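You operate a simulated robot arm through the tools that you are given. There is no shell and no other tool. Be economical: measure what you need, move in short steps, check, and stop when the job is done.

You are at the controls of a simulated robot arm. One attempt, no reset.

Task
Lock the tall carton marked 15 H away in the cream cabinet.
Fine: shut the door and turn the black lock lever back.

The check looks at the end state, three seconds after you hand in, the way a careful person would. Anything else that was tipped, shoved, dropped, spilled or broken makes it a failure.

Robot
A 6-joint arm with a two-finger parallel gripper on a trunk, on a base that drives. Base frame: it is fixed to the floor where the robot stands at the start and does not move with it; the origin is under the middle of the robot, x ahead of it, y to its left, z up. Readings come in m, rad, newtons and seconds.
With the tool pointing down near the work surface it reaches from about 0.28 to 0.42 m from the robot's upright axis, wherever it stands. Its first joint turns from -2.897 to 2.897 rad. Places, roughly: black lock lever [0.5, 0, 1.1]; cream cabinet door [0.4, 0.2, 1]; shelf in the cream cabinet [0.6, 0.3, 1]. Payload 4.1 kg.
The TCP is the grasp point between the finger pads, 0.023 m short of the fingertips. In the tool frame z runs along the fingers and y along their closing line. Largest opening 0.094 m; finger width 0.038, thickness 0.01; the body of the gripper, 0.054 by 0.096 m, starts 0.039 m behind the TCP.
Orientation is told as [roll, pitch, yaw] about the base's x, y, z axes, in that order, counted from this pose: with the fingers straight down and closing along the base's y, the tool's x points along the base's -x, its y along +y and its z along -z.

Tools
- The arm moves only by the tool apply_moves. Its argument "deltas" is a list of rows, each a list of 7 numbers: the shift along the tool's x, y, z in m, then the turn, a rotation vector about the tool's x, y, z in rad, then the gripper command, from -1 (shut) to 1 (fully open), values between in proportion. In form: [[x, y, z, wx, wy, wz, grip], ...]. A call has 1 to 20 rows; each row shifts and turns the commanded pose from where the row before left it, along the tool's axes as they then stand. A row lasts 0.2 s, in which the tool goes at most 0.05 m and 0.15 rad; a call with a longer step from one row to the next is refused whole, and so is a gripper value outside its range. Where a pose cannot be reached the arm comes as near as it can. A force on the tool above 90 N (or 10 N above the force at the start of the call, whichever is more), or a blocked arm, ends the call early, and 0.2 s more pass. Each finger travels about 0.045 m/s and halts on what it meets, pressing with about 26 N; the grip force reading is that of the motor and also rises with nothing between the fingers. The clock runs only during rows and for 0.2 s after the last one: add rows that do not move to give the fingers time. The reply holds the time, the measured pose of the TCP, the force on the tool along the base axes, the opening and the grip force, in the units named above and with some noise.
- Cameras (640 x 400 px; columns grow to the right, rows downward): "scene" is now at [0.0091, 0.1649, 1.4447]; the picture's right is [-0.01, -1.00, 0.00], its down [-0.85, 0.01, -0.53] and it looks along [0.53, -0.00, -0.85] (base axes); focal length 214 px, centre (320, 200). "wrist" rides on the gripper at [0.086, 0.016, -0.074] in the tool frame; the picture's right is [-0.18, 0.98, 0.00], its down [-0.58, -0.11, -0.81] and it looks along [-0.79, -0.15, 0.59] (tool axes); focal length 243 px, centre (320, 200). There is no depth. A picture from a camera that has moved, and an enlarged one, comes with that camera's place and axes in the base frame and with its lens.
- snapshot(camera): a new picture of that camera. The clock stands still meanwhile.
- lift_body(by): slides the trunk up (or, below 0, down) by that many m; the arm and the scene camera ride with it, the base frame stays. It gives what a move gives, with no picture.
- roll_base(legs): drives the robot by 1 to 6 legs, each [ahead, turn to the left] in m and rad, along the robot's own axes; the way and the turn of a leg run together, so that a leg with both is an arc; at most 1.5 m and 3.142 rad a leg. The arm and the cameras ride along, it lands a little off, and it stops where it bumps. It gives what a move gives.
- head_to(pan, tilt): turns the head with the scene camera to pan (to the left, within 2.705 rad either way) and tilt (down, from -0.506 to 1.204), counted from straight ahead of the robot. It gives what a move gives.
- enlarge(camera, box): a new picture of the part [left, top, right, bottom] of that camera's present view, enlarged. The clock stands still meanwhile.
- finish_job(): hands the job in; it is judged then, once.

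Work in short steps. Places have to be worked out from the pictures, the camera data and where the tool is seen: move nearer, look again, correct. Check each grasp and each placing, and mend what went wrong. You have 120 turns and 78 pictures in all, those below and enlarged ones among them. Open the gripper and draw the arm clear of the work before you hand the job in, unless the task says otherwise; then end with one line.

The tools are called after "Emit:" as a command line: name --pt "numbers of a row" for each row, then --argument value for the rest, lists and objects as JSON in quotes. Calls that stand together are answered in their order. apply_moves: Moves the arm, as the interface text tells. Its arguments: {"type":"object","properties":{"deltas":{"type":"array","items":{"type":"array","items":{"type":"number"}}}},"required":["deltas"]} The other tools are called the same way: lift_body (by) slides the trunk up or down; roll_base (legs) drives the base; head_to (pan, tilt) turns the head that bears the scene camera; snapshot (camera) takes a picture; enlarge (camera, box) takes an enlarged picture of a part of a camera's view; finish_job () hands the job in.

At the start:

```text
clock: 0.0
ee_pos: [0.4316, -0.0929, 0.9999]
ee_rot: [-0.001, 0.001, 0.0]
wrist_force: [-0.1, -0.6, 0.2]
finger_gap: 0.0939
finger_force: 0.0
trunk travel left (down, up): [-0.425, 0.165]
robot x, y, heading: [-0.0005, -0.0007, 0.002]
head pan, tilt: [-0.007, 1.016]
```

scene: 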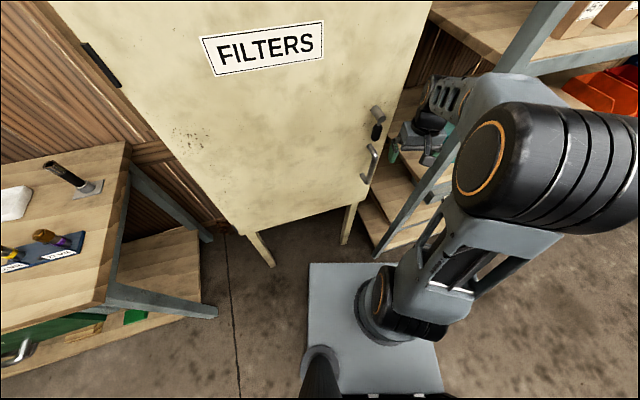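
wrist: 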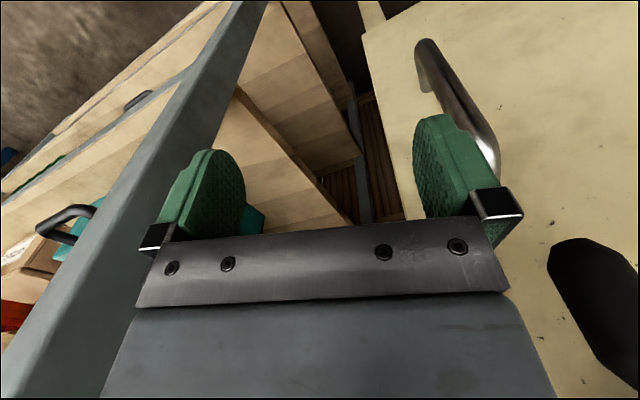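

The cabinet stands ahead with its lever and handle on the right edge; the cartons seem to be to the right. I'll turn the head to the right to look for the cartons.

Emit:
head_to --pan -0.8 --tilt 0.6

Emit:
snapshot --camera "scene"

```text
clock: 1.1
ee_pos: [0.4317, -0.0935, 0.9996]
ee_rot: [0.002, 0.0, 0.002]
wrist_force: [-0.2, 0.2, -0.1]
finger_gap: 0.0939
finger_force: 0.1
trunk travel left (down, up): [-0.425, 0.165]
robot x, y, heading: [-0.0005, 0.0035, -0.001]
head pan, tilt: [-0.799, 0.6]
```

```text
75 pictures are left
camera scene: at [0.002, 0.102, 1.4778], right [-0.72, -0.7, 0.0], down [-0.39, 0.4, -0.82], along [0.58, -0.59, -0.57], focal length 214 px, centre (320, 200)
```

scene: 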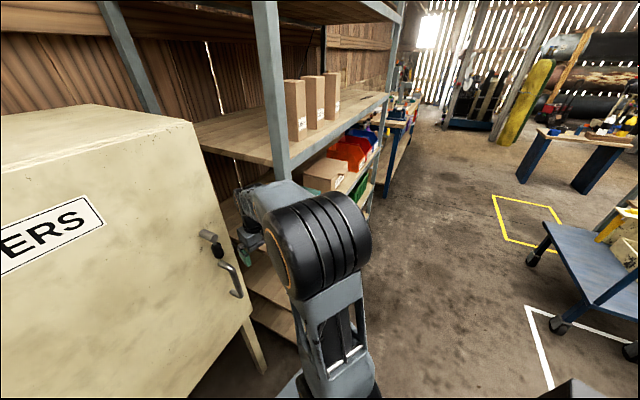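

Three tall cartons stand on the shelf to the right. I'll enlarge to read their labels and the lock.

Emit:
enlarge --camera "scene" --box '[270, 60, 398, 140]'

Emit:
enlarge --camera "scene" --box '[150, 210, 278, 310]'

```text
5.00 times, centred on (334, 100) of scene
camera zoom: at [0.002, 0.102, 1.4778], right [-0.72, -0.7, 0.0], down [-0.39, 0.4, -0.82], along [0.58, -0.59, -0.57], focal length 1072 px, centre (250, 700)
```

zoom: 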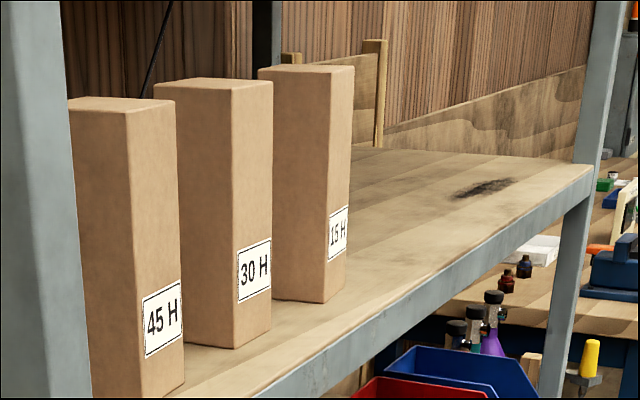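

```text
4.00 times, centred on (214, 260) of scene
camera zoom: at [0.002, 0.102, 1.4778], right [-0.72, -0.7, 0.0], down [-0.39, 0.4, -0.82], along [0.58, -0.59, -0.57], focal length 858 px, centre (744, -40)
```

zoom: 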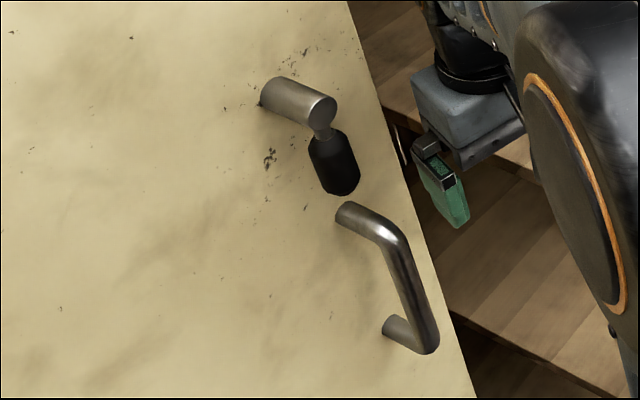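

15 H is the rightmost carton, near (0.65, -0.65); the shelf and cabinet look turned about 18° from the base axes. I estimate the lever shaft at (0.455, 0.01, 1.11) and look closer at lock and door.

Emit:
head_to --pan -0.1 --tilt 0.7

Emit:
snapshot --camera "scene"

Emit:
enlarge --camera "scene" --box '[330, 160, 458, 240]'

```text
clock: 2.2
ee_pos: [0.4312, -0.0933, 0.9999]
ee_rot: [0.001, 0.001, 0.0]
wrist_force: [-0.1, 0.2, 0.4]
finger_gap: 0.0942
finger_force: 0.0
trunk travel left (down, up): [-0.425, 0.165]
robot x, y, heading: [-0.0028, -0.0002, 0.004]
head pan, tilt: [-0.099, 0.7]
```

```text
72 pictures are left
camera scene: at [0.0249, 0.1568, 1.4692], right [-0.1, -0.99, 0.0], down [-0.64, 0.06, -0.77], along [0.76, -0.08, -0.64], focal length 214 px, centre (320, 200)
```

scene: 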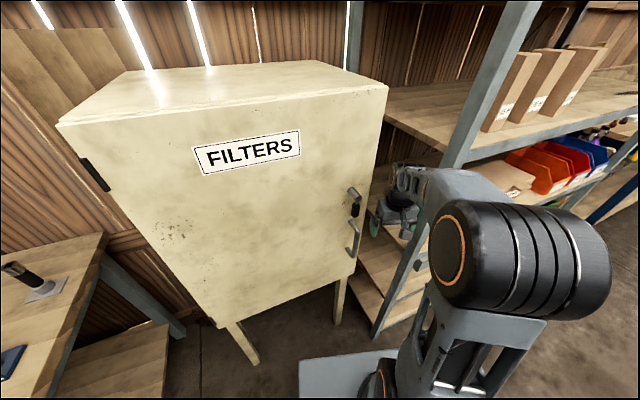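

```text
5.00 times, centred on (394, 200) of scene
camera zoom: at [0.0249, 0.1568, 1.4692], right [-0.1, -0.99, 0.0], down [-0.64, 0.06, -0.77], along [0.76, -0.08, -0.64], focal length 1072 px, centre (-50, 200)
```

zoom: 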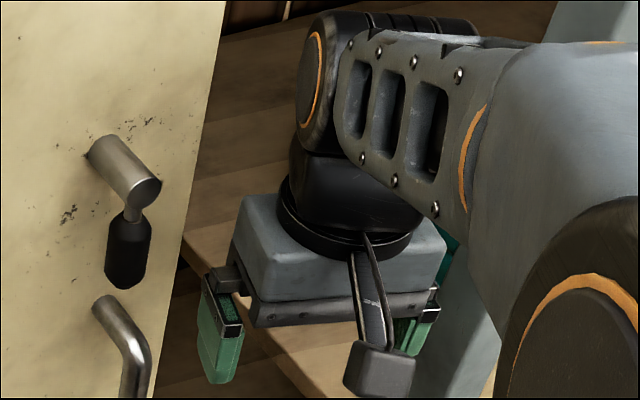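

The lever, door and shelf planes agree: everything faces the robot at about 18° (normal N=(.95,.31)), door plane .95x+.31y≈.48, hinge at left (.35,.48), free edge (.52,-.04), width ~.55. The robot must stand back and to the right so the door can swing; I'll check what is behind first.

Emit:
head_to --pan -2.3 --tilt 0.7

Emit:
snapshot --camera "scene"

```text
clock: 4.3
ee_pos: [0.4305, -0.0942, 1.0004]
ee_rot: [0.001, 0.001, 0.001]
wrist_force: [0.3, -0.9, 1.5]
finger_gap: 0.0939
finger_force: 0.0
trunk travel left (down, up): [-0.425, 0.165]
robot x, y, heading: [0.0013, -0.0028, -0.006]
head pan, tilt: [-2.3, 0.7]
```

```text
70 pictures are left
camera scene: at [-0.1162, 0.102, 1.4692], right [-0.75, 0.67, 0.0], down [0.43, 0.48, -0.76], along [-0.51, -0.57, -0.64], focal length 214 px, centre (320, 200)
```

scene: 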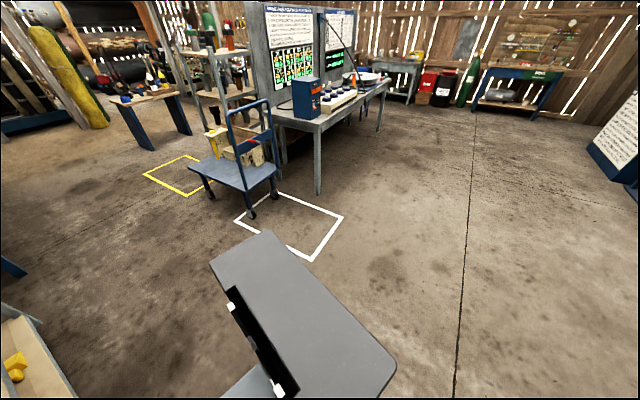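

There is wide free floor behind. I back off, move right and face the shelf/cabinet plane (heading .316).

Emit:
roll_base --legs '[[-0.28, 0], [0, -1.571], [0.35, 0], [0, 1.887]]'

Emit:
head_to --pan 0.0 --tilt 0.55

Emit:
snapshot --camera "scene"

```text
clock: 16.4
ee_pos: [0.1514, -0.3579, 1.0001]
ee_rot: [0.001, -0.001, 0.214]
wrist_force: [0.7, 0.2, 0.0]
finger_gap: 0.0943
finger_force: 0.1
trunk travel left (down, up): [-0.425, 0.165]
robot x, y, heading: [-0.2833, -0.357, 0.211]
head pan, tilt: [-2.3, 0.7]
```

```text
clock: 18.5
ee_pos: [0.1526, -0.3563, 1.0004]
ee_rot: [0.001, -0.002, 0.211]
wrist_force: [0.0, -0.2, 0.0]
finger_gap: 0.0941
finger_force: 0.1
trunk travel left (down, up): [-0.425, 0.165]
robot x, y, heading: [-0.2935, -0.3526, 0.208]
head pan, tilt: [0.0, 0.55]
```

```text
69 pictures are left
camera scene: at [-0.295, -0.1886, 1.4823], right [0.21, -0.98, 0.0], down [-0.51, -0.11, -0.85], along [0.83, 0.18, -0.52], focal length 214 px, centre (320, 200)
```

scene: 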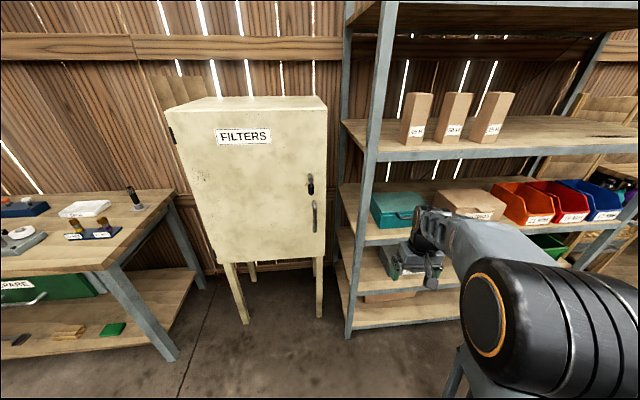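

The view is clear now; the tool hangs with free space. I tilt the tool forward toward horizontal in place, in steps.

Emit:
apply_moves --pt "0 0 0 0 -0.143 0 1" --pt "0 0 0 0 -0.143 0 1" --pt "0 0 0 0 -0.143 0 1" --pt "0 0 0 0 -0.143 0 1" --pt "0 0 0 0 -0.143 0 1"

Emit:
apply_moves --pt "0 0 0.02 0 -0.143 0 1" --pt "0 0 0.02 0 -0.143 0 1" --pt "0 0 0.02 0 -0.143 0 1" --pt "0 0 0.01 0 -0.143 0 1" --pt "0 0 0.0 0 -0.143 0 1" --pt "0 0 0.0 0 -0.141 0 1"

```text
clock: 19.7
ee_pos: [0.1514, -0.3567, 1.0002]
ee_rot: [-0.003, -0.714, 0.214]
wrist_force: [-0.2, 0.1, -1.2]
finger_gap: 0.0944
finger_force: 0.1
trunk travel left (down, up): [-0.425, 0.165]
robot x, y, heading: [-0.289, -0.3585, 0.209]
head pan, tilt: [0.0, 0.55]
```

```text
clock: 21.1
ee_pos: [0.2093, -0.3538, 0.9676]
ee_rot: [1.372, -1.56, -1.156]
wrist_force: [0.5, 0.1, 0.4]
finger_gap: 0.0939
finger_force: 0.0
out of reach, approached as far as the arm can: row 6
trunk travel left (down, up): [-0.425, 0.165]
robot x, y, heading: [-0.2906, -0.3528, 0.21]
head pan, tilt: [0.0, 0.55]
```

Tool is nearly horizontal. I align the base to the cabinet (heading .316) and shift the tool left and up toward the lever's height, still well back.

Emit:
roll_base --legs '[[0, 0.106]]'

Emit:
apply_moves --pt "-0.02 0.04 0 0 0 0 1" --pt "-0.02 0.04 0 0 0 0 1" --pt "-0.02 0.04 0 0 0 0 1" --pt "-0.02 0.04 0 0 0 0 1" --pt "-0.02 0.04 0 0 0 0 1"

Emit:
snapshot --camera "wrist"

```text
clock: 22.0
ee_pos: [0.2057, -0.3017, 0.9687]
ee_rot: [1.252, -1.561, -0.932]
wrist_force: [0.1, -0.5, 0.9]
finger_gap: 0.0942
finger_force: 0.2
trunk travel left (down, up): [-0.425, 0.165]
robot x, y, heading: [-0.2928, -0.3571, 0.319]
head pan, tilt: [0.0, 0.55]
```

```text
clock: 23.2
ee_pos: [0.1797, -0.251, 1.0655]
ee_rot: [1.06, -1.559, -0.722]
wrist_force: [0.9, 0.9, -0.2]
finger_gap: 0.0944
finger_force: 0.1
out of reach, approached as far as the arm can: row 1, 2, 3, 4, 5
trunk travel left (down, up): [-0.425, 0.165]
robot x, y, heading: [-0.2918, -0.3557, 0.32]
head pan, tilt: [0.0, 0.55]
```

```text
68 pictures are left
camera wrist: at [0.1017, -0.2582, 0.9791], right [-0.32, 0.93, 0.19], down [-0.72, -0.37, 0.58], along [0.61, 0.05, 0.79], focal length 243 px, centre (320, 200)
```

wrist: 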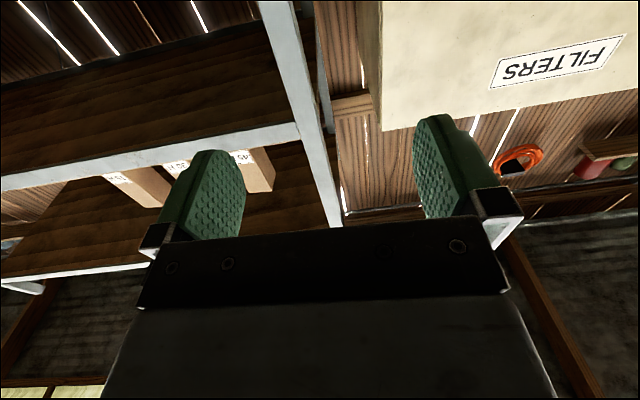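

The arm reports being out of reach sideways; I look at the arm's configuration before going on.

Emit:
head_to --pan -0.3 --tilt 0.85

Emit:
snapshot --camera "scene"

```text
clock: 24.0
ee_pos: [0.1791, -0.2511, 1.0646]
ee_rot: [1.067, -1.562, -0.731]
wrist_force: [1.1, -0.6, 0.2]
finger_gap: 0.0939
finger_force: 0.0
trunk travel left (down, up): [-0.425, 0.165]
robot x, y, heading: [-0.2867, -0.355, 0.32]
head pan, tilt: [-0.3, 0.85]
```

```text
67 pictures are left
camera scene: at [-0.3201, -0.2168, 1.457], right [0.02, -1.0, 0.0], down [-0.75, -0.01, -0.66], along [0.66, 0.01, -0.75], focal length 214 px, centre (320, 200)
```

scene: 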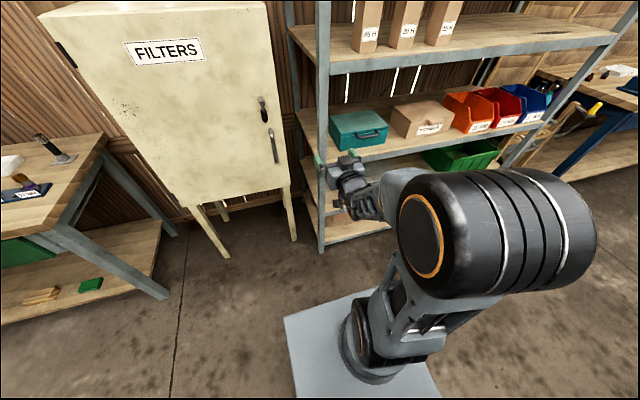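

The elbow is strongly folded, so the wrist is probably too close to the axis. I extend the tool forward (free up to the shelf front) and then left.

Emit:
apply_moves --pt "0 0 0.04 0 0 0 1" --pt "0 0 0.04 0 0 0 1" --pt "0 0 0.04 0 0 0 1" --pt "0 0.04 0 0 0 0 1" --pt "0 0.04 0 0 0 0 1" --pt "0 0.04 0 0 0 0 1" --pt "0 0.03 0 0 0 0 1"

```text
clock: 25.6
ee_pos: [0.2874, -0.2296, 1.0834]
ee_rot: [1.073, -1.561, -0.739]
wrist_force: [1.1, -0.4, 0.0]
finger_gap: 0.0942
finger_force: 0.1
out of reach, approached as far as the arm can: row 1, 2, 3, 4, 5, 6, 7
trunk travel left (down, up): [-0.425, 0.165]
robot x, y, heading: [-0.2909, -0.3578, 0.321]
head pan, tilt: [-0.3, 0.85]
```

Sideways motion is still stuck and horizontal is at the edge; I suspect a wrist limit that a lower trunk (flatter forearm) would relieve. Lower the trunk and raise the tool relative to it.

Emit:
lift_body --by -0.2

Emit:
apply_moves --pt "-0.04 0 0 0 0 0 1" --pt "-0.04 0 0 0 0 0 1" --pt "-0.04 0 0 0 0 0 1" --pt "-0.04 0 0 0 0 0 1" --pt "0 0.04 0 0 0 0 1" --pt "0 0.04 0 0 0 0 1"

```text
clock: 27.8
ee_pos: [0.2867, -0.2301, 0.8837]
ee_rot: [1.054, -1.558, -0.718]
wrist_force: [-0.4, 0.0, -0.4]
finger_gap: 0.094
finger_force: 0.1
trunk travel left (down, up): [-0.225, 0.365]
robot x, y, heading: [-0.2825, -0.3567, 0.316]
head pan, tilt: [-0.3, 0.85]
```

```text
clock: 29.2
ee_pos: [0.2729, -0.1859, 1.0452]
ee_rot: [0.875, -1.559, -0.532]
wrist_force: [0.4, -0.1, 0.0]
finger_gap: 0.0939
finger_force: 0.1
out of reach, approached as far as the arm can: row 6
trunk travel left (down, up): [-0.225, 0.365]
robot x, y, heading: [-0.2924, -0.3605, 0.319]
head pan, tilt: [-0.3, 0.85]
```

Lowering helped. I lower the trunk further and test leftward reach again.

Emit:
lift_body --by -0.15

Emit:
apply_moves --pt "-0.04 0 0 0 0 0 1" --pt "-0.04 0 0 0 0 0 1" --pt "-0.04 0 0 0 0 0 1" --pt "-0.03 0 0 0 0 0 1" --pt "0 0.04 0 0 0 0 1" --pt "0 0.04 0 0 0 0 1" --pt "0 0.04 0 0 0 0 1"

```text
clock: 31.0
ee_pos: [0.2732, -0.1862, 0.8958]
ee_rot: [0.913, -1.559, -0.568]
wrist_force: [0.1, -0.7, 0.1]
finger_gap: 0.0939
finger_force: 0.0
trunk travel left (down, up): [-0.075, 0.515]
robot x, y, heading: [-0.2876, -0.3568, 0.319]
head pan, tilt: [-0.3, 0.85]
```

```text
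clock: 32.6
ee_pos: [0.2354, -0.0758, 1.0477]
ee_rot: [1.122, -1.547, -0.776]
wrist_force: [0.5, -0.8, 0.6]
finger_gap: 0.0942
finger_force: 0.1
trunk travel left (down, up): [-0.075, 0.515]
robot x, y, heading: [-0.2899, -0.3535, 0.32]
head pan, tilt: [-0.3, 0.85]
```

Full leftward motion works with the lowered trunk. The tool is at l≈.145, z 1.05, in line with the lever; I drive ahead 0.14 and look.

Emit:
roll_base --legs '[[0.14, 0]]'

Emit:
head_to --pan 0.05 --tilt 0.4

Emit:
enlarge --camera "scene" --box '[240, 120, 400, 220]'

Emit:
snapshot --camera "wrist"

```text
clock: 33.9
ee_pos: [0.3699, -0.0323, 1.0477]
ee_rot: [0.91, -1.558, -0.568]
wrist_force: [0.3, 0.8, -0.4]
finger_gap: 0.0943
finger_force: 0.0
trunk travel left (down, up): [-0.075, 0.515]
robot x, y, heading: [-0.1534, -0.3104, 0.318]
head pan, tilt: [-0.3, 0.85]
```

```text
clock: 34.8
ee_pos: [0.3707, -0.0331, 1.0482]
ee_rot: [0.902, -1.559, -0.558]
wrist_force: [-0.3, -0.8, -0.8]
finger_gap: 0.0943
finger_force: 0.0
trunk travel left (down, up): [-0.075, 0.515]
robot x, y, heading: [-0.1552, -0.3108, 0.316]
head pan, tilt: [0.051, 0.4]
```

```text
4.00 times, centred on (320, 170) of scene
camera zoom: at [-0.1773, -0.1405, 1.146], right [0.36, -0.93, 0.0], down [-0.36, -0.14, -0.92], along [0.86, 0.33, -0.39], focal length 858 px, centre (320, 320)
```

zoom: 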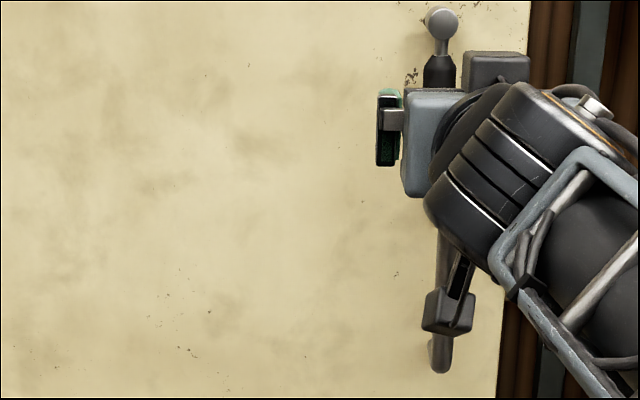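

```text
65 pictures are left
camera wrist: at [0.292, -0.0397, 0.9616], right [-0.33, 0.92, 0.19], down [-0.72, -0.38, 0.59], along [0.62, 0.05, 0.79], focal length 243 px, centre (320, 200)
```

wrist: 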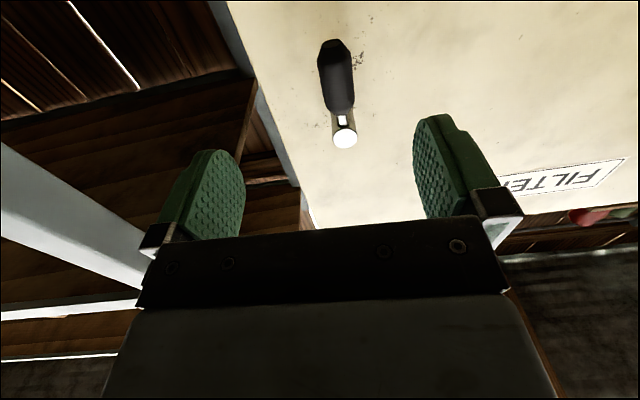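

Lever ball confirmed at (.450,.009,1.10), knob hanging down to ~1.035, between the open fingers. I straighten yaw, shift 14 mm left and 10 mm up, and advance so the fingers straddle the knob.

Emit:
apply_moves --pt "-0.005 0.007 0 0.028 0 0 1" --pt "-0.005 0.007 0.02 0 0 0 1" --pt "0 0 0.03 0 0 0 1" --pt "0 0 0.03 0 0 0 1"

Emit:
snapshot --camera "wrist"

```text
clock: 35.8
ee_pos: [0.4439, 0.0067, 1.0586]
ee_rot: [0.915, -1.558, -0.6]
wrist_force: [0.6, 0.2, -0.3]
finger_gap: 0.094
finger_force: 0.0
trunk travel left (down, up): [-0.075, 0.515]
robot x, y, heading: [-0.1533, -0.3115, 0.316]
head pan, tilt: [0.051, 0.4]
```

```text
64 pictures are left
camera wrist: at [0.3653, 0.0006, 0.971], right [-0.3, 0.93, 0.19], down [-0.73, -0.36, 0.59], along [0.62, 0.04, 0.79], focal length 243 px, centre (320, 200)
```

wrist: 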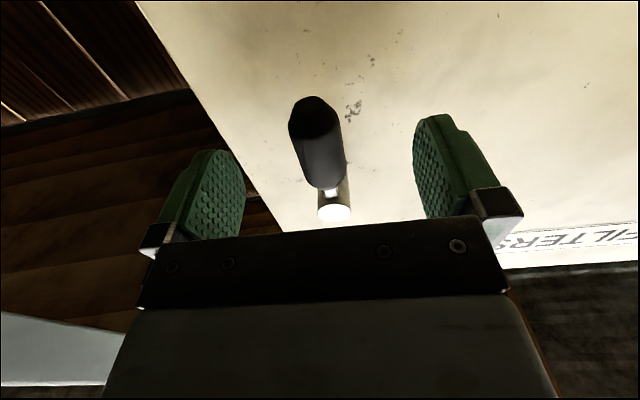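

The knob sits between the fingers. I close them to a loose cage of about 35 mm.

Emit:
apply_moves --pt "0 0 0 0 0 0 -0.25" --pt "0 0 0 0 0 0 -0.25" --pt "0 0 0 0 0 0 -0.25" --pt "0 0 0 0 0 0 -0.25" --pt "0 0 0 0 0 0 -0.25"

Emit:
snapshot --camera "wrist"

```text
clock: 37.0
ee_pos: [0.4435, 0.0056, 1.0563]
ee_rot: [0.876, -1.558, -0.561]
wrist_force: [0.0, 0.7, 0.5]
finger_gap: 0.0354
finger_force: 0.1
trunk travel left (down, up): [-0.075, 0.515]
robot x, y, heading: [-0.1576, -0.3127, 0.313]
head pan, tilt: [0.051, 0.4]
```

```text
63 pictures are left
camera wrist: at [0.3654, 0.0006, 0.9707], right [-0.3, 0.93, 0.19], down [-0.73, -0.36, 0.59], along [0.62, 0.04, 0.79], focal length 243 px, centre (320, 200)
```

wrist: 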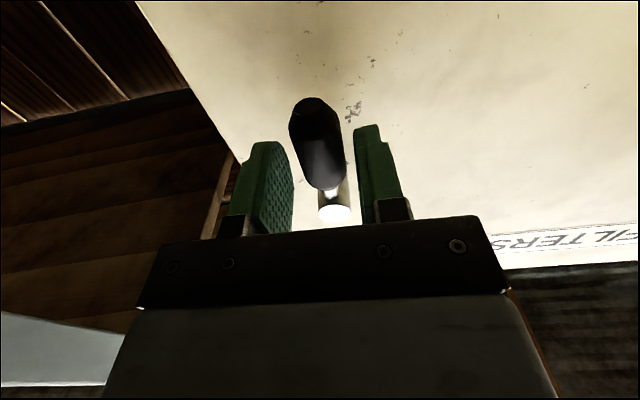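

Caged cleanly. I test turning the knob gently toward the left, arcing about the shaft (radius ~.05).

Emit:
apply_moves --pt "-0.0005 0.007 0 0 0 0.14 -0.25" --pt "-0.0005 0.007 0 0 0 0.14 -0.25" --pt "-0.0005 0.007 0 0 0 0.14 -0.25"

Emit:
snapshot --camera "wrist"

```text
clock: 37.8
ee_pos: [0.4414, 0.0121, 1.0641]
ee_rot: [1.555, -1.14, -1.26]
wrist_force: [16.6, -47.5, 9.9]
finger_gap: 0.054
finger_force: 20.5
trunk travel left (down, up): [-0.075, 0.515]
robot x, y, heading: [-0.1536, -0.3099, 0.31]
head pan, tilt: [0.051, 0.4]
```

```text
62 pictures are left
camera wrist: at [0.3528, 0.0407, 0.9929], right [-0.24, 0.78, 0.58], down [-0.67, -0.56, 0.49], along [0.71, -0.27, 0.65], focal length 243 px, centre (320, 200)
```

wrist: 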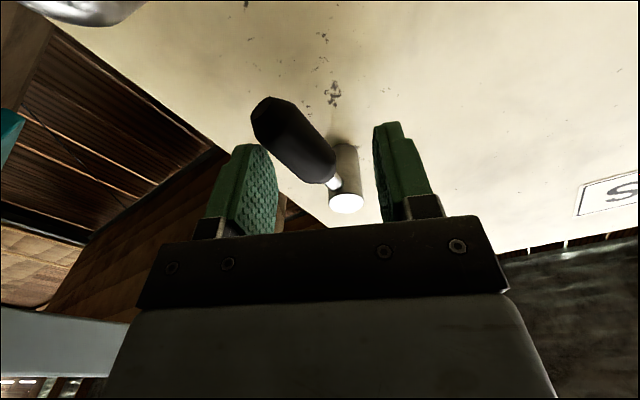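

Force built up and the lever did not follow: left is against a stop. I go back and turn the other way (right).

Emit:
apply_moves --pt "0.0005 -0.007 0 0 0 -0.14 -0.25" --pt "0.0005 -0.007 0 0 0 -0.14 -0.25" --pt "0.0005 -0.007 0 0 0 -0.14 -0.25" --pt "0 0 0 0 0 0 -0.25"

Emit:
apply_moves --pt "-0.0005 -0.007 0 0 0 -0.14 -0.25" --pt "-0.0005 -0.007 0 0 0 -0.14 -0.25" --pt "-0.0005 -0.007 0 0 0 -0.14 -0.25"

Emit:
snapshot --camera "wrist"

```text
clock: 38.8
ee_pos: [0.4414, 0.0078, 1.0525]
ee_rot: [0.736, -1.557, -0.42]
wrist_force: [-0.9, -0.3, 0.6]
finger_gap: 0.0354
finger_force: 0.0
trunk travel left (down, up): [-0.075, 0.515]
robot x, y, heading: [-0.1505, -0.3156, 0.32]
head pan, tilt: [0.051, 0.4]
```

```text
clock: 39.6
ee_pos: [0.4482, -0.0121, 1.0576]
ee_rot: [-1.551, -1.158, 1.866]
wrist_force: [0.0, 0.7, -0.8]
finger_gap: 0.0358
finger_force: 0.3
trunk travel left (down, up): [-0.075, 0.515]
robot x, y, heading: [-0.1579, -0.3142, 0.317]
head pan, tilt: [0.051, 0.4]
```

```text
61 pictures are left
camera wrist: at [0.3814, -0.0532, 0.9721], right [-0.3, 0.93, -0.23], down [-0.8, -0.12, 0.58], along [0.51, 0.36, 0.78], focal length 243 px, centre (320, 200)
```

wrist: 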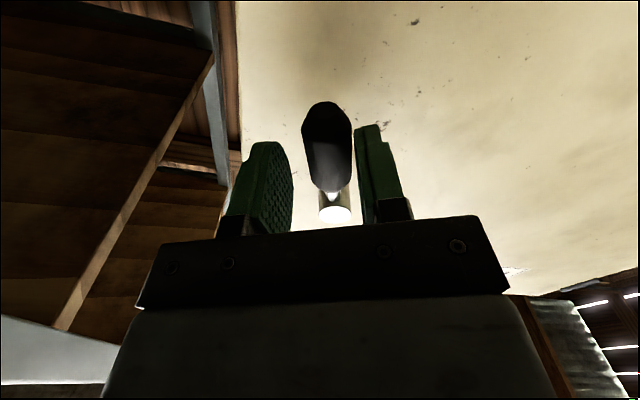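

The lever follows freely to the right. Continue up to about 90°, checking force.

Emit:
apply_moves --pt "-0.0005 -0.007 0 0 0 -0.14 -0.25" --pt "-0.0005 -0.007 0 0 0 -0.14 -0.25" --pt "-0.0005 -0.007 0 0 0 -0.14 -0.25" --pt "-0.0005 -0.007 0 0 0 -0.14 -0.25"

Emit:
apply_moves --pt "-0.0005 -0.007 0 0 0 -0.14 -0.25" --pt "-0.0005 -0.007 0 0 0 -0.14 -0.25" --pt "-0.0005 -0.007 0 0 0 -0.14 -0.25" --pt "-0.0005 -0.007 0 0 0 -0.14 -0.25"

Emit:
snapshot --camera "wrist"

```text
clock: 40.6
ee_pos: [0.4524, -0.0315, 1.0741]
ee_rot: [-1.561, -0.597, 1.88]
wrist_force: [-1.4, 0.1, -0.5]
finger_gap: 0.0355
finger_force: 0.6
trunk travel left (down, up): [-0.075, 0.515]
robot x, y, heading: [-0.156, -0.3101, 0.32]
head pan, tilt: [0.051, 0.4]
```

```text
clock: 41.6
ee_pos: [0.4566, -0.0413, 1.1016]
ee_rot: [-1.563, -0.039, 1.884]
wrist_force: [-0.6, 0.7, -0.9]
finger_gap: 0.0354
finger_force: 0.1
trunk travel left (down, up): [-0.075, 0.515]
robot x, y, heading: [-0.1562, -0.3143, 0.316]
head pan, tilt: [0.051, 0.4]
```

```text
60 pictures are left
camera wrist: at [0.4114, -0.1455, 1.0825], right [-0.08, 0.21, -0.98], down [-0.94, 0.3, 0.14], along [0.32, 0.93, 0.17], focal length 243 px, centre (320, 200)
```

wrist: 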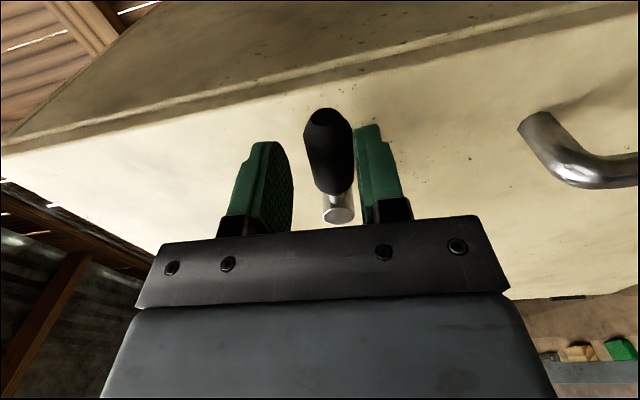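

Lever is now horizontal to the right, still without resistance. I nudge a bit further to see whether this is the stop.

Emit:
apply_moves --pt "-0.0005 -0.007 0 0 0 -0.14 -0.25" --pt "0 -0.004 0 0 0 -0.08 -0.25"

Emit:
snapshot --camera "wrist"

```text
clock: 42.2
ee_pos: [0.4581, -0.0381, 1.1099]
ee_rot: [-1.551, 0.181, 1.89]
wrist_force: [-12.6, -1.8, -24.6]
finger_gap: 0.046
finger_force: 12.0
trunk travel left (down, up): [-0.075, 0.515]
robot x, y, heading: [-0.1569, -0.3153, 0.317]
head pan, tilt: [0.051, 0.4]
```

```text
59 pictures are left
camera wrist: at [0.4138, -0.1446, 1.1104], right [-0.02, 0.0, -1.0], down [-0.95, 0.31, 0.02], along [0.31, 0.95, -0.01], focal length 243 px, centre (320, 200)
```

wrist: 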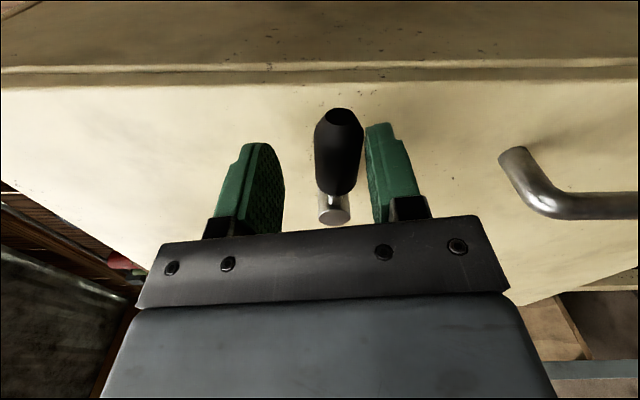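

Stop felt at ~90°: lever is unlocked, pointing right. I release, back off, roll the tool upright again.

Emit:
apply_moves --pt "0.0 0.008 0 0 0 0.14 0.3" --pt "0 0 0 0 0 0 0.3" --pt "0 0 -0.03 0 0 0 0.5" --pt "0 0 -0.04 0 0 0 1" --pt "0 0 -0.04 0 0 0 1" --pt "0 0 0 0 0 0.14 1" --pt "0 0 0 0 0 0.14 1" --pt "0 0 0 0 0 0.14 1" --pt "0 0 0 0 0 0.14 1" --pt "0 0 0 0 0 0.14 1" --pt "0 0 0 0 0 0.14 1" --pt "0 0 0 0 0 0.14 1" --pt "0 0 0 0 0 0.14 1" --pt "0 0 0 0 0 0.14 1" --pt "0 0 0 0 0 0.14 1" --pt "0 0 0 0 0 0.14 1" --pt "0 0 0 0 0 0.08 1"

```text
clock: 45.8
ee_pos: [0.3534, -0.0751, 1.1067]
ee_rot: [0.974, -1.556, -0.66]
wrist_force: [0.1, -1.0, 0.1]
finger_gap: 0.0938
finger_force: 0.1
trunk travel left (down, up): [-0.075, 0.515]
robot x, y, heading: [-0.157, -0.3128, 0.313]
head pan, tilt: [0.051, 0.4]
```

Now lower to handle height (z≈.92) and shift left 37 mm, still in front of the handle.

Emit:
apply_moves --pt "0.03 0.012 0 0 0 0 1" --pt "0.03 0.012 0 0 0 0 1" --pt "0.03 0.012 0 0 0 0 1" --pt "0.03 0 0 0 0 0 1" --pt "0.03 0 0 0 0 0 1" --pt "0.03 0 0 0 0 0 1"

Emit:
snapshot --camera "wrist"

Emit:
enlarge --camera "scene" --box '[240, 100, 400, 200]'

```text
clock: 47.2
ee_pos: [0.3401, -0.0396, 0.9275]
ee_rot: [0.876, -1.559, -0.558]
wrist_force: [0.1, -0.9, -0.1]
finger_gap: 0.0939
finger_force: 0.0
trunk travel left (down, up): [-0.075, 0.515]
robot x, y, heading: [-0.1497, -0.3079, 0.315]
head pan, tilt: [0.051, 0.4]
```

```text
58 pictures are left
camera wrist: at [0.2619, -0.0452, 0.8412], right [-0.3, 0.93, 0.19], down [-0.73, -0.36, 0.59], along [0.62, 0.04, 0.79], focal length 243 px, centre (320, 200)
```

wrist: 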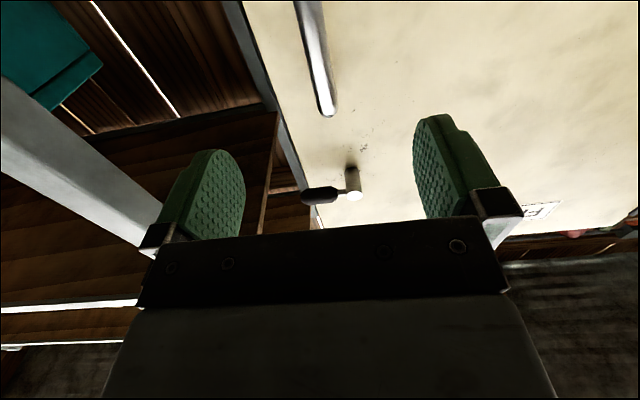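

```text
4.00 times, centred on (320, 150) of scene
camera zoom: at [-0.1773, -0.1407, 1.1461], right [0.36, -0.93, 0.0], down [-0.36, -0.14, -0.92], along [0.86, 0.33, -0.39], focal length 858 px, centre (320, 400)
```

zoom: 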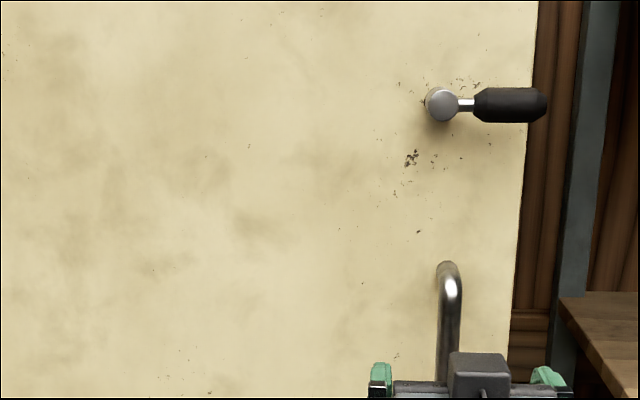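

The lever is horizontal and the handle bar is centred between the fingers (l≈.144). I advance 0.11 m and close to a loose cage around the bar.

Emit:
apply_moves --pt "0 0 0.03 0 0 0 1" --pt "0 0 0.03 0 0 0 1" --pt "0 0 0.03 0 0 0 1" --pt "0 0 0.023 0 0 0 0.5" --pt "0 0 0 0 0 0 -0.5" --pt "0 0 0 0 0 0 -0.5" --pt "0 0 0 0 0 0 -0.5" --pt "0 0 0 0 0 0 -0.5"

Emit:
snapshot --camera "wrist"

```text
clock: 49.0
ee_pos: [0.4484, -0.0059, 0.9269]
ee_rot: [0.87, -1.558, -0.556]
wrist_force: [0.6, 0.0, -0.3]
finger_gap: 0.0235
finger_force: 0.0
trunk travel left (down, up): [-0.075, 0.515]
robot x, y, heading: [-0.1517, -0.3152, 0.317]
head pan, tilt: [0.051, 0.4]
```

```text
56 pictures are left
camera wrist: at [0.3698, -0.0114, 0.8409], right [-0.3, 0.93, 0.19], down [-0.73, -0.36, 0.59], along [0.62, 0.04, 0.79], focal length 243 px, centre (320, 200)
```

wrist: 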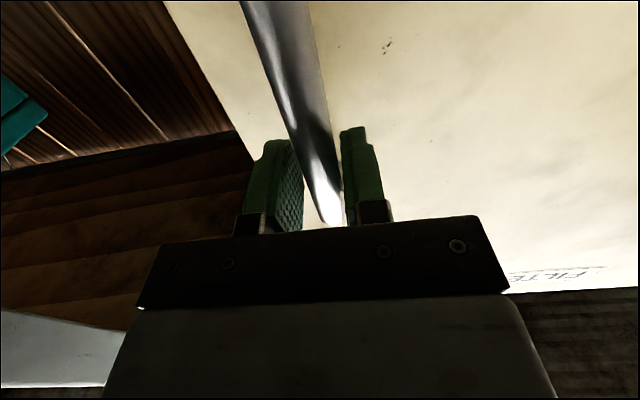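

The bar is between the pads. I close firmly, then pull along the door's arc in small steps (hinge radius ~.49).

Emit:
apply_moves --pt "0 0 0 0 0 0 -1" --pt "0 0 0 0 0 0 -1" --pt "0 0 0 0 0 0 -1" --pt "0 0.002 -0.0123 0 0 0 -1" --pt "0 0.002 -0.0123 0 0 0 -1" --pt "0 0.002 -0.0123 0 0 0 -1" --pt "0 0.002 -0.0123 0 0 0 -1"

Emit:
snapshot --camera "wrist"

```text
clock: 50.6
ee_pos: [0.3991, -0.013, 0.927]
ee_rot: [0.799, -1.56, -0.483]
wrist_force: [0.2, 1.3, 1.1]
finger_gap: 0.0178
finger_force: 44.8
trunk travel left (down, up): [-0.075, 0.515]
robot x, y, heading: [-0.1554, -0.3152, 0.314]
head pan, tilt: [0.051, 0.4]
```

```text
55 pictures are left
camera wrist: at [0.3203, -0.0185, 0.8409], right [-0.3, 0.93, 0.19], down [-0.73, -0.36, 0.59], along [0.62, 0.04, 0.79], focal length 243 px, centre (320, 200)
```

wrist: 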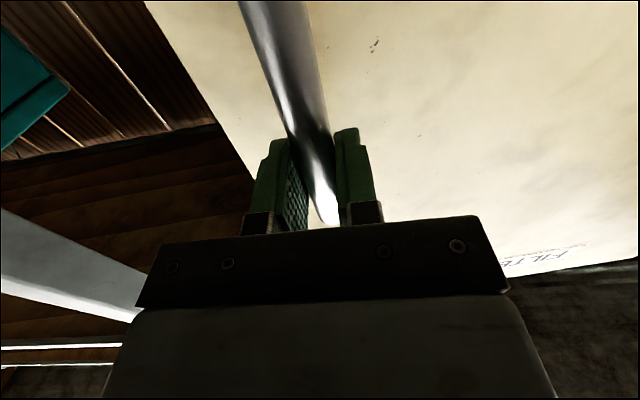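

The grip holds and the door follows with little force. Continue pulling to about 17°.

Emit:
apply_moves --pt "0 0.003 -0.012 0 0 0 -1" --pt "0 0.003 -0.012 0 0 0 -1" --pt "0 0.003 -0.012 0 0 0 -1" --pt "0 0.003 -0.012 0 0 0 -1" --pt "0 0.0043 -0.0117 0 0 0 -1" --pt "0 0.0043 -0.0117 0 0 0 -1" --pt "0 0.0043 -0.0117 0 0 0 -1" --pt "0 0.0043 -0.0117 0 0 0 -1"

Emit:
snapshot --camera "scene"

```text
clock: 52.4
ee_pos: [0.2973, -0.0133, 0.927]
ee_rot: [0.812, -1.558, -0.494]
wrist_force: [-0.2, 2.7, -5.5]
finger_gap: 0.0178
finger_force: 44.9
trunk travel left (down, up): [-0.075, 0.515]
robot x, y, heading: [-0.1563, -0.3132, 0.32]
head pan, tilt: [0.051, 0.4]
```

```text
54 pictures are left
camera scene: at [-0.1771, -0.14, 1.146], right [0.36, -0.93, 0.0], down [-0.36, -0.14, -0.92], along [0.86, 0.33, -0.39], focal length 214 px, centre (320, 200)
```

scene: 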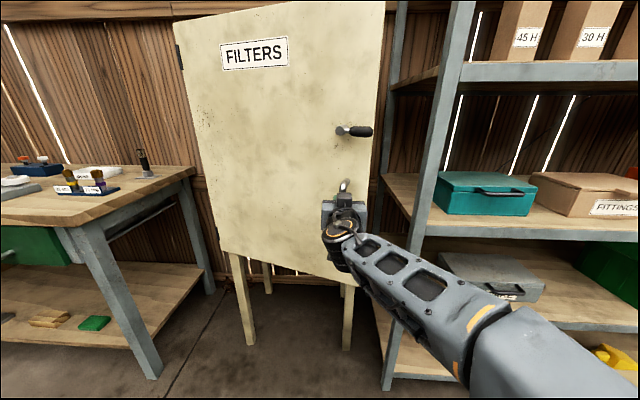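

Door is about 17° open. Pull on to ~28°.

Emit:
apply_moves --pt "0 0.005 -0.0112 0 0 0 -1" --pt "0 0.005 -0.0112 0 0 0 -1" --pt "0 0.005 -0.0112 0 0 0 -1" --pt "0 0.0055 -0.011 0 0 0 -1" --pt "0 0.0055 -0.011 0 0 0 -1" --pt "0 0.0055 -0.011 0 0 0 -1" --pt "0 0.006 -0.0105 0 0 0 -1" --pt "0 0.006 -0.0105 0 0 0 -1"

Emit:
snapshot --camera "scene"

```text
clock: 54.2
ee_pos: [0.2022, 0.0046, 0.9275]
ee_rot: [0.513, -1.559, -0.194]
wrist_force: [13.3, 40.5, 2.3]
finger_gap: 0.018
finger_force: 45.4
trunk travel left (down, up): [-0.075, 0.515]
robot x, y, heading: [-0.1556, -0.3078, 0.317]
head pan, tilt: [0.051, 0.4]
```

```text
53 pictures are left
camera scene: at [-0.1764, -0.1364, 1.1454], right [0.36, -0.93, 0.0], down [-0.36, -0.14, -0.92], along [0.86, 0.33, -0.39], focal length 214 px, centre (320, 200)
```

scene: 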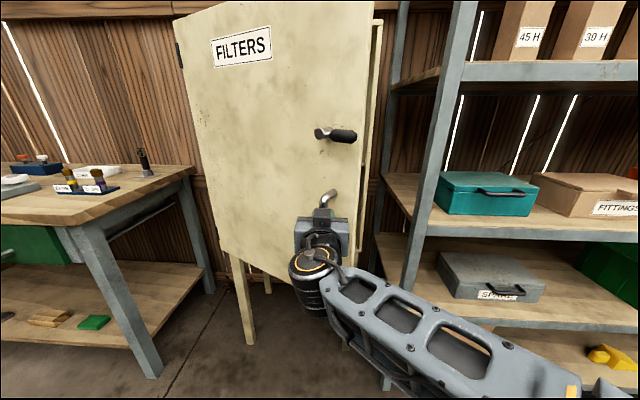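

Door is ~28° open; side force is building, so I release with a small opening and back away from the handle.

Emit:
apply_moves --pt "0 0 0 0 0 0 -0.4" --pt "0 0 0 0 0 0 -0.3" --pt "0 0 0 0 0 0 -0.3" --pt "0 0 -0.02 0 0 0 -0.3" --pt "0 0 -0.03 0 0 0 -0.3" --pt "0 0 -0.03 0 0 0 -0.3" --pt "0 0 -0.02 0 0 0 -0.3"

Emit:
snapshot --camera "scene"

```text
clock: 55.8
ee_pos: [0.1066, -0.0343, 0.9301]
ee_rot: [0.84, -1.559, -0.525]
wrist_force: [-0.3, 0.3, -0.6]
finger_gap: 0.033
finger_force: 0.1
trunk travel left (down, up): [-0.075, 0.515]
robot x, y, heading: [-0.1599, -0.3107, 0.32]
head pan, tilt: [0.051, 0.4]
```

```text
52 pictures are left
camera scene: at [-0.1773, -0.1404, 1.146], right [0.36, -0.93, 0.0], down [-0.36, -0.14, -0.92], along [0.86, 0.33, -0.39], focal length 214 px, centre (320, 200)
```

scene: 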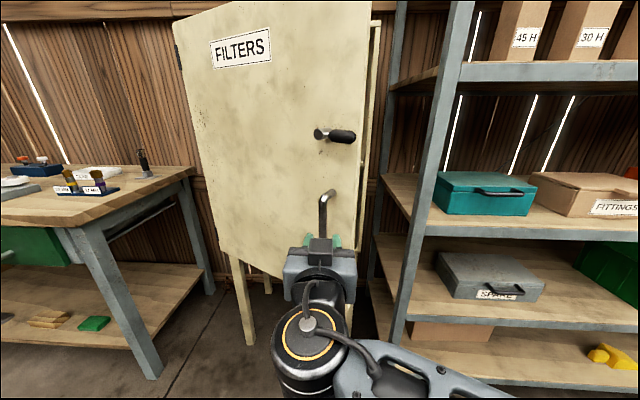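

The door stays open. Next I close the fingers, shift right past the door's free edge (now ≈ l .13, n .21), advance into the gap, and then push the inner side leftward.

Emit:
apply_moves --pt "0 -0.04 0 0 0 0 -1" --pt "0 -0.04 0 0 0 0 -1" --pt "0 -0.04 0 0 0 0 -1" --pt "0 -0.025 0 0 0 0 -1" --pt "0 0 0.04 0 0 0 -1" --pt "0 0 0.04 0 0 0 -1" --pt "0 0 0.04 0 0 0 -1" --pt "0 0 0.04 0 0 0 -1"

Emit:
snapshot --camera "scene"

Emit:
snapshot --camera "wrist"

```text
clock: 56.7
ee_pos: [0.1135, -0.0869, 0.9171]
ee_rot: [0.058, -1.519, 0.54]
wrist_force: [0.2, -0.6, 0.0]
finger_gap: 0.0002
finger_force: 25.7
trunk travel left (down, up): [-0.075, 0.515]
robot x, y, heading: [-0.1531, -0.312, 0.319]
head pan, tilt: [0.051, 0.4]
stopped in row 4: the arm was blocked; the commanded pose is now the measured one
```

```text
51 pictures are left
camera scene: at [-0.1607, -0.1417, 1.1471], right [0.36, -0.93, -0.01], down [-0.38, -0.14, -0.92], along [0.85, 0.33, -0.4], focal length 214 px, centre (320, 200)
```

scene: 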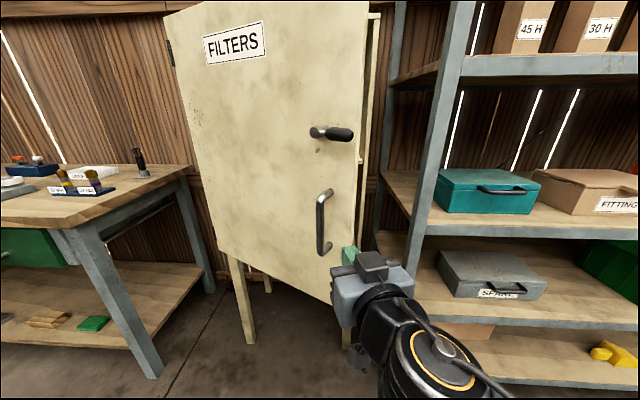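

```text
50 pictures are left
camera wrist: at [0.0376, -0.1163, 0.8354], right [-0.55, 0.82, 0.19], down [-0.58, -0.53, 0.62], along [0.61, 0.23, 0.76], focal length 243 px, centre (320, 200)
```

wrist: 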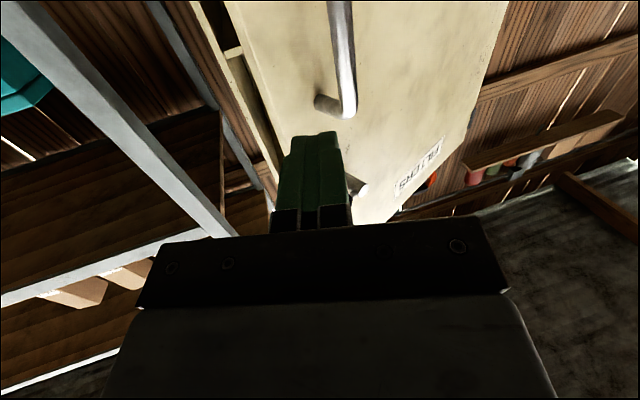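

The arm is too folded here and got blocked. I back the base 0.16 m for room, then straighten the tool and extend.

Emit:
roll_base --legs '[[-0.16, 0]]'

Emit:
apply_moves --pt "0 -0.01 0.02 0.14 -0.02 0 -1" --pt "0 -0.01 0.03 0.14 -0.02 0 -1" --pt "0 -0.03 0.03 0 0 0 -1" --pt "0 -0.03 0.03 0 0 0 -1" --pt "0 -0.02 0.03 0 0 0 -1"

```text
clock: 58.1
ee_pos: [-0.0381, -0.1385, 0.9181]
ee_rot: [0.083, -1.522, 0.514]
wrist_force: [-0.7, 0.4, -1.0]
finger_gap: 0.0
finger_force: 26.5
trunk travel left (down, up): [-0.075, 0.515]
robot x, y, heading: [-0.3093, -0.3619, 0.318]
head pan, tilt: [0.051, 0.4]
```

```text
clock: 59.0
ee_pos: [-0.0173, -0.0915, 0.9337]
ee_rot: [2.603, -1.527, -2.006]
wrist_force: [0.5, 0.7, 0.1]
finger_gap: 0.0
finger_force: 25.9
trunk travel left (down, up): [-0.075, 0.515]
robot x, y, heading: [-0.3095, -0.3624, 0.315]
head pan, tilt: [0.051, 0.4]
stopped in row 4: the arm was blocked; the commanded pose is now the measured one
```

Still blocked. I look at the arm itself.

Emit:
head_to --pan -0.3 --tilt 0.9

Emit:
snapshot --camera "scene"

```text
clock: 59.9
ee_pos: [-0.0174, -0.0909, 0.9341]
ee_rot: [2.614, -1.53, -2.014]
wrist_force: [-0.3, 0.1, -0.2]
finger_gap: 0.0
finger_force: 26.2
trunk travel left (down, up): [-0.075, 0.515]
robot x, y, heading: [-0.3059, -0.3588, 0.318]
head pan, tilt: [-0.3, 0.901]
```

```text
49 pictures are left
camera scene: at [-0.3295, -0.2327, 1.1048], right [0.02, -1.0, -0.01], down [-0.79, -0.01, -0.61], along [0.61, 0.02, -0.79], focal length 214 px, centre (320, 200)
```

scene: 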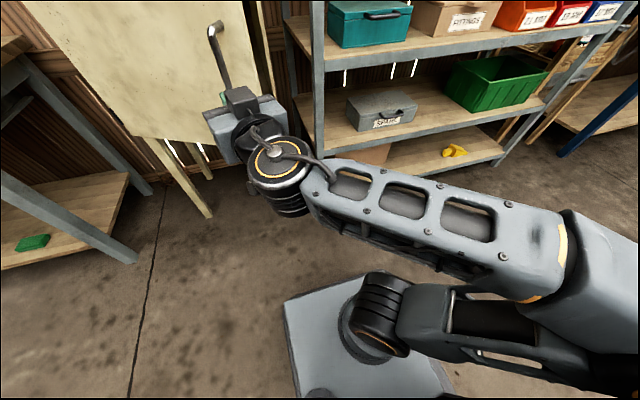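

The elbow is folded far back; the tool is too near the axis. I back the base another 0.16 m and extend the tool forward before straightening.

Emit:
roll_base --legs '[[-0.16, 0]]'

Emit:
apply_moves --pt "0 0 0.03 0 0 0 -1" --pt "0 0 0.04 0 0 0 -1" --pt "0 0 0.04 0 0 0 -1" --pt "0 0 0.04 0 0 0 -1" --pt "0 0 0.04 0 0 0 -1"

Emit:
apply_moves --pt "0 -0.03 0 0.14 0 0 -1" --pt "0 -0.03 0 0.14 0 0 -1" --pt "0 -0.03 0 0 0 0 -1" --pt "0 -0.03 0 0 0 0 -1" --pt "0 -0.03 0 0 0 0 -1"

```text
clock: 61.4
ee_pos: [-0.167, -0.1395, 0.9328]
ee_rot: [2.613, -1.533, -2.015]
wrist_force: [-0.1, 0.0, -0.3]
finger_gap: 0.0
finger_force: 26.2
trunk travel left (down, up): [-0.075, 0.515]
robot x, y, heading: [-0.4561, -0.4137, 0.319]
head pan, tilt: [-0.3, 0.901]
```

```text
clock: 62.5
ee_pos: [-0.0194, -0.0237, 0.9394]
ee_rot: [3.008, -1.537, -2.41]
wrist_force: [-0.5, 0.1, 1.0]
finger_gap: 0.0
finger_force: 26.2
trunk travel left (down, up): [-0.075, 0.515]
robot x, y, heading: [-0.4535, -0.408, 0.315]
head pan, tilt: [-0.3, 0.901]
```

```text
clock: 63.8
ee_pos: [0.0379, -0.1629, 0.9363]
ee_rot: [2.721, -1.536, -2.403]
wrist_force: [0.7, 1.0, 0.1]
finger_gap: 0.0001
finger_force: 26.1
trunk travel left (down, up): [-0.075, 0.515]
robot x, y, heading: [-0.4598, -0.4088, 0.314]
head pan, tilt: [-0.3, 0.901]
```

Free again: tool straight at fwd .55. I shift right 48 mm, then drive ahead so the fingers enter the gap right of the door edge.

Emit:
apply_moves --pt "0 -0.024 0 0 -0.03 0 -1" --pt "0 -0.024 0 0 0 0 -1"

Emit:
roll_base --legs '[[0.2, 0]]'

Emit:
head_to --pan 0.05 --tilt 0.5

Emit:
snapshot --camera "scene"

```text
clock: 64.3
ee_pos: [0.0535, -0.2053, 0.9348]
ee_rot: [2.902, -1.506, -2.586]
wrist_force: [0.2, 0.2, 0.4]
finger_gap: 0.0
finger_force: 25.6
trunk travel left (down, up): [-0.075, 0.515]
robot x, y, heading: [-0.4535, -0.4073, 0.321]
head pan, tilt: [-0.3, 0.901]
```

```text
clock: 65.9
ee_pos: [0.2399, -0.1463, 0.936]
ee_rot: [2.919, -1.506, -2.601]
wrist_force: [0.2, -0.2, 0.1]
finger_gap: 0.0003
finger_force: 26.2
trunk travel left (down, up): [-0.075, 0.515]
robot x, y, heading: [-0.2683, -0.3534, 0.317]
head pan, tilt: [-0.3, 0.901]
```

```text
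clock: 66.8
ee_pos: [0.2406, -0.1457, 0.9358]
ee_rot: [2.915, -1.506, -2.601]
wrist_force: [-0.7, 0.4, -0.8]
finger_gap: 0.0
finger_force: 25.8
trunk travel left (down, up): [-0.075, 0.515]
robot x, y, heading: [-0.2709, -0.3539, 0.313]
head pan, tilt: [0.051, 0.499]
```

```text
48 pictures are left
camera scene: at [-0.2936, -0.1794, 1.1368], right [0.35, -0.94, 0.0], down [-0.45, -0.17, -0.88], along [0.82, 0.31, -0.48], focal length 214 px, centre (320, 200)
```

scene: 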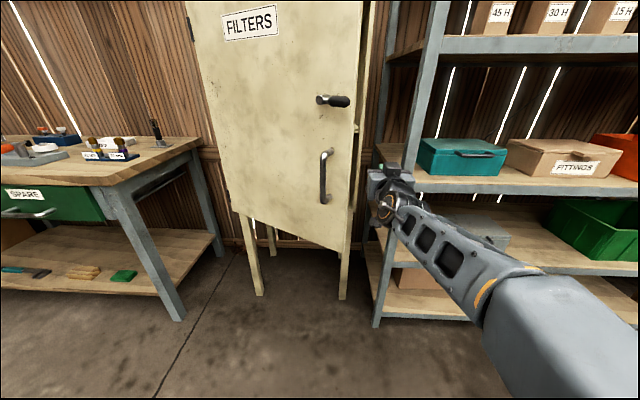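

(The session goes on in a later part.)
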